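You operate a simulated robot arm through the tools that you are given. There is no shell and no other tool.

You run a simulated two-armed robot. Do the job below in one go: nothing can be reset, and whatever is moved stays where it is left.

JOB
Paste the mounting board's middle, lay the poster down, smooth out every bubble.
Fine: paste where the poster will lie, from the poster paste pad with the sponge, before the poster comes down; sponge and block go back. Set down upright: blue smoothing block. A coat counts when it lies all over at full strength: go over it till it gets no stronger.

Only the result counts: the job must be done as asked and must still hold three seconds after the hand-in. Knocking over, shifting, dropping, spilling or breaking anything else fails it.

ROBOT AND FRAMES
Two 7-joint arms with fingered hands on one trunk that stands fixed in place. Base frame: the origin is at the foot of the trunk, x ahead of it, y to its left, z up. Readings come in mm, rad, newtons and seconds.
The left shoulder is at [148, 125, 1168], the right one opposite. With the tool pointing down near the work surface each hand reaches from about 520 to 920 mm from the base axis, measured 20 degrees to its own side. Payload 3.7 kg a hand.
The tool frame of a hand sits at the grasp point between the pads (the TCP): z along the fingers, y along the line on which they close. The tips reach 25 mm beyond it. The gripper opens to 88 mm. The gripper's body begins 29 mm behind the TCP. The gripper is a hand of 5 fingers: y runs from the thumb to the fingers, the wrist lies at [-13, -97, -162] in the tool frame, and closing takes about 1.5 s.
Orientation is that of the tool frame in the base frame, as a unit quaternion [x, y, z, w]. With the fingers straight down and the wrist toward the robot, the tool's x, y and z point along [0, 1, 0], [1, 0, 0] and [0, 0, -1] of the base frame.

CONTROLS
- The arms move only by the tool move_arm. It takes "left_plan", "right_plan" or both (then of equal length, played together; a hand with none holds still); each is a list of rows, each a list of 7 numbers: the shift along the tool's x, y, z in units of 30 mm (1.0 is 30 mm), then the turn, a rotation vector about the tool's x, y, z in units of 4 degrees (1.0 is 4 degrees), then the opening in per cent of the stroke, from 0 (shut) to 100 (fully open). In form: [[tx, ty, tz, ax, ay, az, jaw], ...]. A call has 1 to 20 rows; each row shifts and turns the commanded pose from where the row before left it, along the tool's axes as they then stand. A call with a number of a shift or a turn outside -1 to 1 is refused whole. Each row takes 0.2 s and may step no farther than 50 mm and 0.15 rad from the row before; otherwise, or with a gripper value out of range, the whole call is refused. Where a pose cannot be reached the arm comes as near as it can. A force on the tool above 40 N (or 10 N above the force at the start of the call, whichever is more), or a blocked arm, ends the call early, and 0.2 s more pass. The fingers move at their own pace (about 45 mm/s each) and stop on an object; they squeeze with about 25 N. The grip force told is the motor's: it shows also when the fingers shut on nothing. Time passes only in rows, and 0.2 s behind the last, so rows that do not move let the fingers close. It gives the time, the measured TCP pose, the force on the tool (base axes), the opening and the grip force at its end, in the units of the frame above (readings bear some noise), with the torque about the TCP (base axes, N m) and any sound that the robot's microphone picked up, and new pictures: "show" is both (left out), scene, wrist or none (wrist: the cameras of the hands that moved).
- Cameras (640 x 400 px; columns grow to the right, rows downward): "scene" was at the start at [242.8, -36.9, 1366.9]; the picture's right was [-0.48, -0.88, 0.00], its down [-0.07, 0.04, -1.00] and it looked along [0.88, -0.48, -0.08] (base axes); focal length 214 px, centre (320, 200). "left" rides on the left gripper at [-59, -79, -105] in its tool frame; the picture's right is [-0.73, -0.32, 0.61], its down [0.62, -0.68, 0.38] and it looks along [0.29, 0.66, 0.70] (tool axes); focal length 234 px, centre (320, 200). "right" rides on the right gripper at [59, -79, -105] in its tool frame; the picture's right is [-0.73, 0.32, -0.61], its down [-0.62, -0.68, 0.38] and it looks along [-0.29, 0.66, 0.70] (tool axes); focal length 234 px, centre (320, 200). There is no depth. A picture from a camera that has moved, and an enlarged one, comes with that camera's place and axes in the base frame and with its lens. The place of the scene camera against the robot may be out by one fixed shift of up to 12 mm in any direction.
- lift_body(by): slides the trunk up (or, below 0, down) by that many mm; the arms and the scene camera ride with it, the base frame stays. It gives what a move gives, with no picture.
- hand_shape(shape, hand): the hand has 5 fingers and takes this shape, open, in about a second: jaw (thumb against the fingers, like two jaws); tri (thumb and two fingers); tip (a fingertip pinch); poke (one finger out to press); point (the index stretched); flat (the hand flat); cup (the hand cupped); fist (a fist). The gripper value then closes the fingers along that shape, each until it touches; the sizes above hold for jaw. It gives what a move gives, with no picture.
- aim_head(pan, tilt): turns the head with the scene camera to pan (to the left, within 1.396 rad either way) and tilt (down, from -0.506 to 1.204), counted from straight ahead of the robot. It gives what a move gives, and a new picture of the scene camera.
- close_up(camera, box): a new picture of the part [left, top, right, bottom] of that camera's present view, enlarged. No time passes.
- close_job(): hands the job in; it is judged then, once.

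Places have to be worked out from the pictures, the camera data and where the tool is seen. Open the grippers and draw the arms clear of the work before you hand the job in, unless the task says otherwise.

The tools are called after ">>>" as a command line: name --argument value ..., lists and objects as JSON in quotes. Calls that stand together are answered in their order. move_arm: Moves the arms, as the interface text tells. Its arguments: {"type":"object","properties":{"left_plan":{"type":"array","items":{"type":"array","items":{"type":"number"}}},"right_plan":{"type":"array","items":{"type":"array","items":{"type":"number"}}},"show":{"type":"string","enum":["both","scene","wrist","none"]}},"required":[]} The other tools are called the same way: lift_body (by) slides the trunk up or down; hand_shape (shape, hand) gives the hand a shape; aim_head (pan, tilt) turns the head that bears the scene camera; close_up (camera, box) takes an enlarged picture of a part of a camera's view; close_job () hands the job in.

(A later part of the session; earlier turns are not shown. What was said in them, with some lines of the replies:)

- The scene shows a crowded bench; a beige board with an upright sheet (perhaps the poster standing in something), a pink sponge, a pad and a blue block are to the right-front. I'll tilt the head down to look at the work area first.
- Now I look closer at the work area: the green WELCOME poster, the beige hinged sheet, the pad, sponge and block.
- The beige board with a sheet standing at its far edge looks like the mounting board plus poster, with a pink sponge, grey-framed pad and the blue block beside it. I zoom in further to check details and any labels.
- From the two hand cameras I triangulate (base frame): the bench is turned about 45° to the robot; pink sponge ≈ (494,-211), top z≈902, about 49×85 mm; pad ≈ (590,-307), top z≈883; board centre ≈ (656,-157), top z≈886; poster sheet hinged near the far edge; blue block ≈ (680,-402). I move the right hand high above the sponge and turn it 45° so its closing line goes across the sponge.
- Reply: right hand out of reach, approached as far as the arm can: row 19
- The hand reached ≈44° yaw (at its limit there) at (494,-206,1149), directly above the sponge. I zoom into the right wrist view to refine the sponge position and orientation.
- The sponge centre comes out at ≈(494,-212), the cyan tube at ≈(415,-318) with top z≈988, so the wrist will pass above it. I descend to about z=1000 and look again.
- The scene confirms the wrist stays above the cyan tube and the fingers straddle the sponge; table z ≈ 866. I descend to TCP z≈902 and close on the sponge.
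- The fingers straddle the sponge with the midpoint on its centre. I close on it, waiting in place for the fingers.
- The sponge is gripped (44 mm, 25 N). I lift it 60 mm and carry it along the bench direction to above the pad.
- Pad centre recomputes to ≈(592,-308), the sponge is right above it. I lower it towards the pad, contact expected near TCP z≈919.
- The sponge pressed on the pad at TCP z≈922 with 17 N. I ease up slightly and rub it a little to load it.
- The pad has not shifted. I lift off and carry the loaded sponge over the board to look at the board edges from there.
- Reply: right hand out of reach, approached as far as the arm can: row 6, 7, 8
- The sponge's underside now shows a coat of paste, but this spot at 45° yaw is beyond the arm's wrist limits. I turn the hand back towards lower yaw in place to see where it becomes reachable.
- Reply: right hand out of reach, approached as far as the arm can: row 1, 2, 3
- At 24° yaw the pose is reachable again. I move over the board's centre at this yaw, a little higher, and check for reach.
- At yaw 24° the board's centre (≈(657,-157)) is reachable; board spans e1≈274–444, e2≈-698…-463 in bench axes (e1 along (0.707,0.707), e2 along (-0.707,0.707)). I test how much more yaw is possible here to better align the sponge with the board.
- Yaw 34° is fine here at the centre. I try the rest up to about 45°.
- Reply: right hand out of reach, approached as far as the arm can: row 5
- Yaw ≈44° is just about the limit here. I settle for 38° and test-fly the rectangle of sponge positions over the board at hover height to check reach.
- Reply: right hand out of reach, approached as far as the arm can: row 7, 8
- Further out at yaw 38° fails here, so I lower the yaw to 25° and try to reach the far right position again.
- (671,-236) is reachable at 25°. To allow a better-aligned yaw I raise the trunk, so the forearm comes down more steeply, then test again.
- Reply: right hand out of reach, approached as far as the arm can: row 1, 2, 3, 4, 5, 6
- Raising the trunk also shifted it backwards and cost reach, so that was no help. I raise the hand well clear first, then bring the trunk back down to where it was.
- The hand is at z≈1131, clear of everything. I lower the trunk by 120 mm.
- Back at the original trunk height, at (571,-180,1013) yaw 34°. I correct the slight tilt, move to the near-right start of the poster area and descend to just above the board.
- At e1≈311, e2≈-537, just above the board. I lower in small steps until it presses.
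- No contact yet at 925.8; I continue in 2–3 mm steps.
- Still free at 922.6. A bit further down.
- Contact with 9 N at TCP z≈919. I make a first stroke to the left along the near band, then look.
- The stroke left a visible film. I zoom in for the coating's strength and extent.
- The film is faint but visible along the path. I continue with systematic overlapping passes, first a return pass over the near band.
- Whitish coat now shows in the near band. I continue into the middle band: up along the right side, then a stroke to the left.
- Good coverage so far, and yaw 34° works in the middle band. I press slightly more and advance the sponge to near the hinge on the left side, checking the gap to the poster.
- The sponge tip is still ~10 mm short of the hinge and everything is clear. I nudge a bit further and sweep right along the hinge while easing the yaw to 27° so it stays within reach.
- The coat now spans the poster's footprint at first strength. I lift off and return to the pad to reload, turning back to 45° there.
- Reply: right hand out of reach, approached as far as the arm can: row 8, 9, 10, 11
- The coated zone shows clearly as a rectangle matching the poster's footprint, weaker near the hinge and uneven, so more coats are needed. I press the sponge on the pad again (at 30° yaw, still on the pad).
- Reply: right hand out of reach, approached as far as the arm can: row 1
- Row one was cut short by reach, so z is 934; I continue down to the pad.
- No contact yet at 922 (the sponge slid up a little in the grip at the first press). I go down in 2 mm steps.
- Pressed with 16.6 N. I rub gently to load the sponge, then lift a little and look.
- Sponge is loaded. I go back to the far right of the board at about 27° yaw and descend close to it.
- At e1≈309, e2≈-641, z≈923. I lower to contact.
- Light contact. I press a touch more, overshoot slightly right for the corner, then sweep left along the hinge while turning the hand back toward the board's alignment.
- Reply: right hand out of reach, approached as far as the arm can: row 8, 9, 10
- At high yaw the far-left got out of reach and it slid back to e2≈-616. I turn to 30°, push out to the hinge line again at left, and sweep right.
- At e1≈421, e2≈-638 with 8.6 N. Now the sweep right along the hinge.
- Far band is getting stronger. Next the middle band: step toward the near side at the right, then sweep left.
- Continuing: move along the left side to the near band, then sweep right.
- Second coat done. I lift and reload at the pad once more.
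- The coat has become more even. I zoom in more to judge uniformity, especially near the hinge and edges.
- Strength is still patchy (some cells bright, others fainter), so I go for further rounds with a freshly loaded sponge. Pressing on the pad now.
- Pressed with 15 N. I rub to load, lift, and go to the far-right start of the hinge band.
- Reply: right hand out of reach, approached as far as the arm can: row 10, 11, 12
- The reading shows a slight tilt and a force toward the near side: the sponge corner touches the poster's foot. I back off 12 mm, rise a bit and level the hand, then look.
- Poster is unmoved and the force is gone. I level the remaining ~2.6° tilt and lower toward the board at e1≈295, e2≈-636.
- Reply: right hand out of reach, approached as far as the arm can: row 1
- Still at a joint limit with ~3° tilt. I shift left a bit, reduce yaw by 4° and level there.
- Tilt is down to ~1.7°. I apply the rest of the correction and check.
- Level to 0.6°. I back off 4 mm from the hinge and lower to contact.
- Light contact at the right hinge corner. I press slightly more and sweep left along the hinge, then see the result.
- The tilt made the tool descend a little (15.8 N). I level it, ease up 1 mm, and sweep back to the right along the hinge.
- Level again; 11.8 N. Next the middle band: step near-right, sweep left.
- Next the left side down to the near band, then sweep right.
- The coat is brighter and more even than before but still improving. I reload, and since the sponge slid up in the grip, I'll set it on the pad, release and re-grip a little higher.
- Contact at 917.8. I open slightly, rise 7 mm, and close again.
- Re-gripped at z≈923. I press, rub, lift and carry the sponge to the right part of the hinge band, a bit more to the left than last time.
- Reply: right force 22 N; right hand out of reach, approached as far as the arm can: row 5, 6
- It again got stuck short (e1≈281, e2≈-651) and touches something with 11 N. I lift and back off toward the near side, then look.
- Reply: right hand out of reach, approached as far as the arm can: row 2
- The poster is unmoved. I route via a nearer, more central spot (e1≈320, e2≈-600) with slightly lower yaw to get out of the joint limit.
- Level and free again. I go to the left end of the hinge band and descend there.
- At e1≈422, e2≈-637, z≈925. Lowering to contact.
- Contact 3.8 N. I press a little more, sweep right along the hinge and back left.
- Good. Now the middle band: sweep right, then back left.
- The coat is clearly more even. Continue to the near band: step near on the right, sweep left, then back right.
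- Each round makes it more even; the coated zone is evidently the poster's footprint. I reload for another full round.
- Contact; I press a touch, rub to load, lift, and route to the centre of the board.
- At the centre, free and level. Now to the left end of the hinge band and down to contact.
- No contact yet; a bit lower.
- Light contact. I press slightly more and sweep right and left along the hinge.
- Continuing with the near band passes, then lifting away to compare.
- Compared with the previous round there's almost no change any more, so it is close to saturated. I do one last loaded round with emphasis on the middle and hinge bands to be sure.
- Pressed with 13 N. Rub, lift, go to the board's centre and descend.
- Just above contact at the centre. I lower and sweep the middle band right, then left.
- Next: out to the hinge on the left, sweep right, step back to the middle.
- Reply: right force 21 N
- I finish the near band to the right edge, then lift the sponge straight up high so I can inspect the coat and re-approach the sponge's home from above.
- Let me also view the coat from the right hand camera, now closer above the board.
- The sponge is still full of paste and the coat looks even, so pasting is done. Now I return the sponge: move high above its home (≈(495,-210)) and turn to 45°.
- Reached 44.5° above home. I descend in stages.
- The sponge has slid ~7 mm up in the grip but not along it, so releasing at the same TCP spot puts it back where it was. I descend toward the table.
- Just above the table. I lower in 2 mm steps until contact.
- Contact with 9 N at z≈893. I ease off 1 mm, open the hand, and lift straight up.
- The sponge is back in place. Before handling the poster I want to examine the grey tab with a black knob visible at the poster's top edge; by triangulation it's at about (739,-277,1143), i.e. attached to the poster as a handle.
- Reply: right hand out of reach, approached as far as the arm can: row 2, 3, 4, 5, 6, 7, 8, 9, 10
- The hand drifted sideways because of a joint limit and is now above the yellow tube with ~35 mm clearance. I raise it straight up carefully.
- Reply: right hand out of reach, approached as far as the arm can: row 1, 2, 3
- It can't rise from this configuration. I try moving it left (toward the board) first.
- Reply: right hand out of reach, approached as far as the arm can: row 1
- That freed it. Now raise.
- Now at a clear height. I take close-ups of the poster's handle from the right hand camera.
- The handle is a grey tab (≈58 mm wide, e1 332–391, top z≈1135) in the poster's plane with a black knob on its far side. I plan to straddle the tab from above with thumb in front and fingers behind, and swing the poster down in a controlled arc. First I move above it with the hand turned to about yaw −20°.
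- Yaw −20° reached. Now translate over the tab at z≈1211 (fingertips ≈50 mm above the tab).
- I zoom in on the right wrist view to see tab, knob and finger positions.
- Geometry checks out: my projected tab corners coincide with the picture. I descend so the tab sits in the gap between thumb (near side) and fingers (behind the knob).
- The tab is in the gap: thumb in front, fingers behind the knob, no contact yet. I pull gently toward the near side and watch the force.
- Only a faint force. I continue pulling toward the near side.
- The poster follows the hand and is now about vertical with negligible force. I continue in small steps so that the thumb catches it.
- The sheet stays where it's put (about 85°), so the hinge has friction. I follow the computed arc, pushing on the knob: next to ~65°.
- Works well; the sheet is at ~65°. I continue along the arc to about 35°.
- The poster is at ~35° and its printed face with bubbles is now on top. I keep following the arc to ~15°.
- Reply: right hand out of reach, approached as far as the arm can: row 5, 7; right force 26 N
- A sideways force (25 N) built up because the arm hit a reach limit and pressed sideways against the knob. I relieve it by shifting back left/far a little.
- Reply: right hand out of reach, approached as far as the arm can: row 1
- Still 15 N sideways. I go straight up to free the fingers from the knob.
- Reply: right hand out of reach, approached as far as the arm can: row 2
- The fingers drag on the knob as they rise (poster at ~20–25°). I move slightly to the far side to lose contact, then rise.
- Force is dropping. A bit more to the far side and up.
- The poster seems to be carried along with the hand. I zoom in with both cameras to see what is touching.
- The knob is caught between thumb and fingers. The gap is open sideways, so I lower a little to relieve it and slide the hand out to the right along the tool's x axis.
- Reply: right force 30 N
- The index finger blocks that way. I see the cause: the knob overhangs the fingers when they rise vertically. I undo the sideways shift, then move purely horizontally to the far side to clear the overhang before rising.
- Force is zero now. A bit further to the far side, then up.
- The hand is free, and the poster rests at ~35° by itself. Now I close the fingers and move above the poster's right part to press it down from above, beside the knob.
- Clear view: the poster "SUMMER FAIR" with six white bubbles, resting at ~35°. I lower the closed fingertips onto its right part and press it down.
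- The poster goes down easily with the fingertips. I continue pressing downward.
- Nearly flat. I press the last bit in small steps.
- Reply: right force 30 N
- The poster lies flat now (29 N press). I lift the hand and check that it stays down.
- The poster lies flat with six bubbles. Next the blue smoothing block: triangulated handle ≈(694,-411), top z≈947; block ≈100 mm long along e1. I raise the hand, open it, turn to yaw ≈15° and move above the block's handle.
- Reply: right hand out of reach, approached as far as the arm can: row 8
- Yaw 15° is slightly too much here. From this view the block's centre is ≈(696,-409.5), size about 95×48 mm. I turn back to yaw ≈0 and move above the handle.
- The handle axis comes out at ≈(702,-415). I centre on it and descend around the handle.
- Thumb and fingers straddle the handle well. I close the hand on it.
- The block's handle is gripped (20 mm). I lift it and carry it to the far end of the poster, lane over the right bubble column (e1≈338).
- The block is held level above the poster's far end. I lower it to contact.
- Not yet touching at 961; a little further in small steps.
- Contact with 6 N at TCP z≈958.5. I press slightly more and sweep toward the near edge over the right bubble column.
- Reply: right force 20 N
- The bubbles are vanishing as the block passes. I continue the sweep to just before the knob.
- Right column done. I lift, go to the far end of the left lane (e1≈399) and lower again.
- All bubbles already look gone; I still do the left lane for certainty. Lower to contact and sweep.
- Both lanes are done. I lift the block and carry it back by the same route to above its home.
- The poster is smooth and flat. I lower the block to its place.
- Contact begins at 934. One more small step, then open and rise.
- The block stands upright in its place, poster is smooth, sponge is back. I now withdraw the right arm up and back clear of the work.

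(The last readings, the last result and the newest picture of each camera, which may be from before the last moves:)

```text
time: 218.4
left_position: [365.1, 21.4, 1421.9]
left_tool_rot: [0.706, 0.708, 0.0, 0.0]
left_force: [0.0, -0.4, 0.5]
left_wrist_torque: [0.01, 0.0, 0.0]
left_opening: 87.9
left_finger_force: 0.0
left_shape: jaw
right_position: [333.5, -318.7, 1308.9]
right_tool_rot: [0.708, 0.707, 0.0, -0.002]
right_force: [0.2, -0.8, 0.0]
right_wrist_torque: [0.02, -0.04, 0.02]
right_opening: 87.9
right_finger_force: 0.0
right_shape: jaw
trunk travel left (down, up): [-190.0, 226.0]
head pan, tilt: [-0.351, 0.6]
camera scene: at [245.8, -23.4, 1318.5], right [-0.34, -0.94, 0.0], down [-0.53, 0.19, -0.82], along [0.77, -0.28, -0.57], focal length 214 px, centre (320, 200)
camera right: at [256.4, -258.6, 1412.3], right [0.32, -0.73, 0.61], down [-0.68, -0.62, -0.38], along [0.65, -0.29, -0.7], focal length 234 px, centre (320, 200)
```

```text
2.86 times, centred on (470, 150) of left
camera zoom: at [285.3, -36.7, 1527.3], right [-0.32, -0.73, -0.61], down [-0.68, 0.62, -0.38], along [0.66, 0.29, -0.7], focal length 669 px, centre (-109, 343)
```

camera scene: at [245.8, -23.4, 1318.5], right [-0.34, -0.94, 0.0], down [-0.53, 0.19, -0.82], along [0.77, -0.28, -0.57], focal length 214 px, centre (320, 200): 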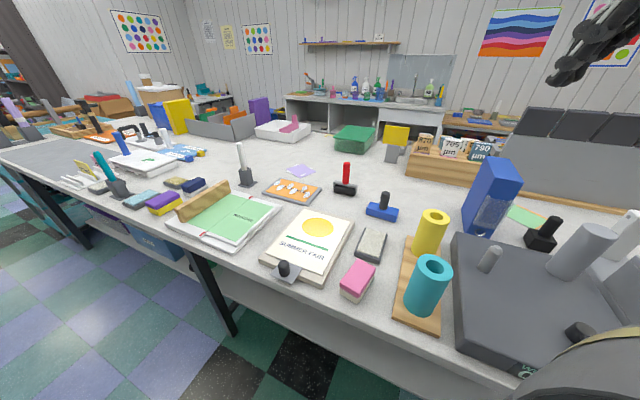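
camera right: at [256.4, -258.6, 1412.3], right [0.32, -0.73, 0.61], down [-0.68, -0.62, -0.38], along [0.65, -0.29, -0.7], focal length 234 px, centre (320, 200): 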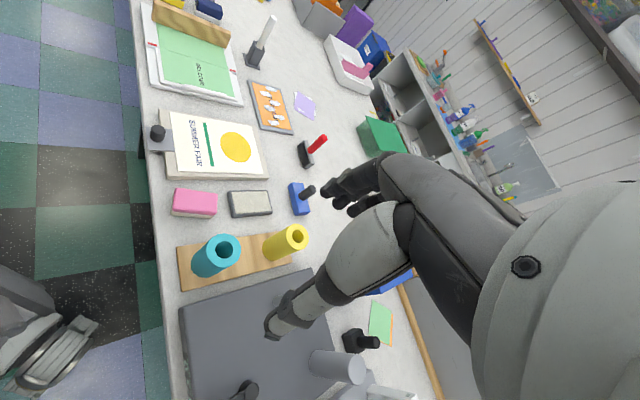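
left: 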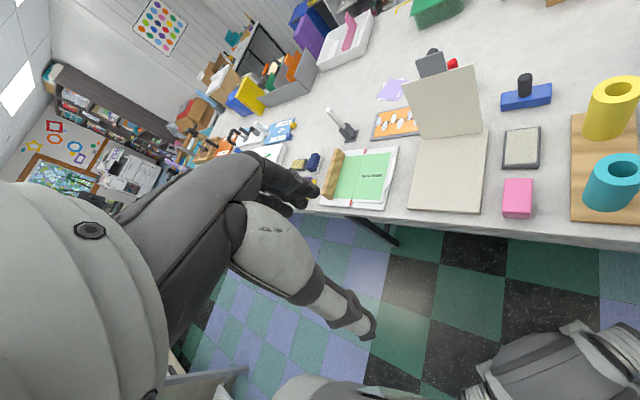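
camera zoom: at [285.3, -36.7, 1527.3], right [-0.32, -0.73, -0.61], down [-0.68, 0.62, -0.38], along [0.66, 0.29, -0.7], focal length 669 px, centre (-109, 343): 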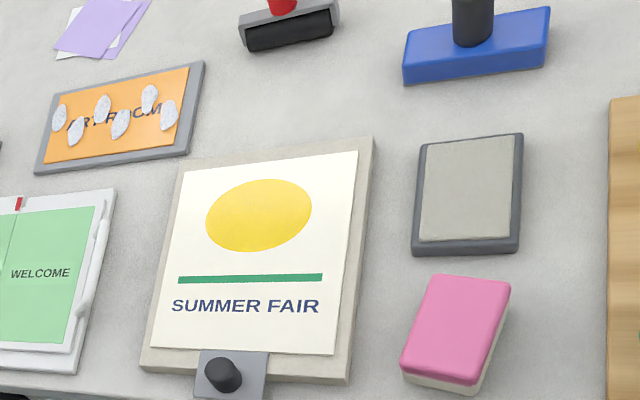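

Everything is in order: poster flat and bubble-free, sponge and upright blue block back at their spots, pad and board unmoved, both hands open and clear. I hand the job in.

>>> close_job

```text
The job is handed in.
```

I handed the job in, and the result looks right in the last pictures. The board is pasted and the poster lies flat with no bubbles. The sponge and the blue smoothing block are back in their places.

- **Paste:** I put on several coats from the pad with the pink sponge, covering the area where the poster lies. I stopped when further passes made no visible difference. Full strength is judged from the pictures alone.
- **Poster:** I swung it down with the tab at its top edge and pressed it flat by hand. It stayed flat after I let go.
- **Bubbles:** All six were gone after the first pass of the block. I made a second pass down the other side to be sure.
- **Sponge:** It is within about 2 mm of where it started but turned by about 10 degrees.
- **Block:** It stands upright in its original spot, within a few millimetres.
- **Brief contacts:** The sponge touched the foot of the poster twice while I was pasting. My fingers also pressed sideways on the tab's knob for a moment as I lowered the poster.
- **Other items:** The board and pad have not moved, and I see no sign that anything else was disturbed.

Both hands are open and clear of the work.
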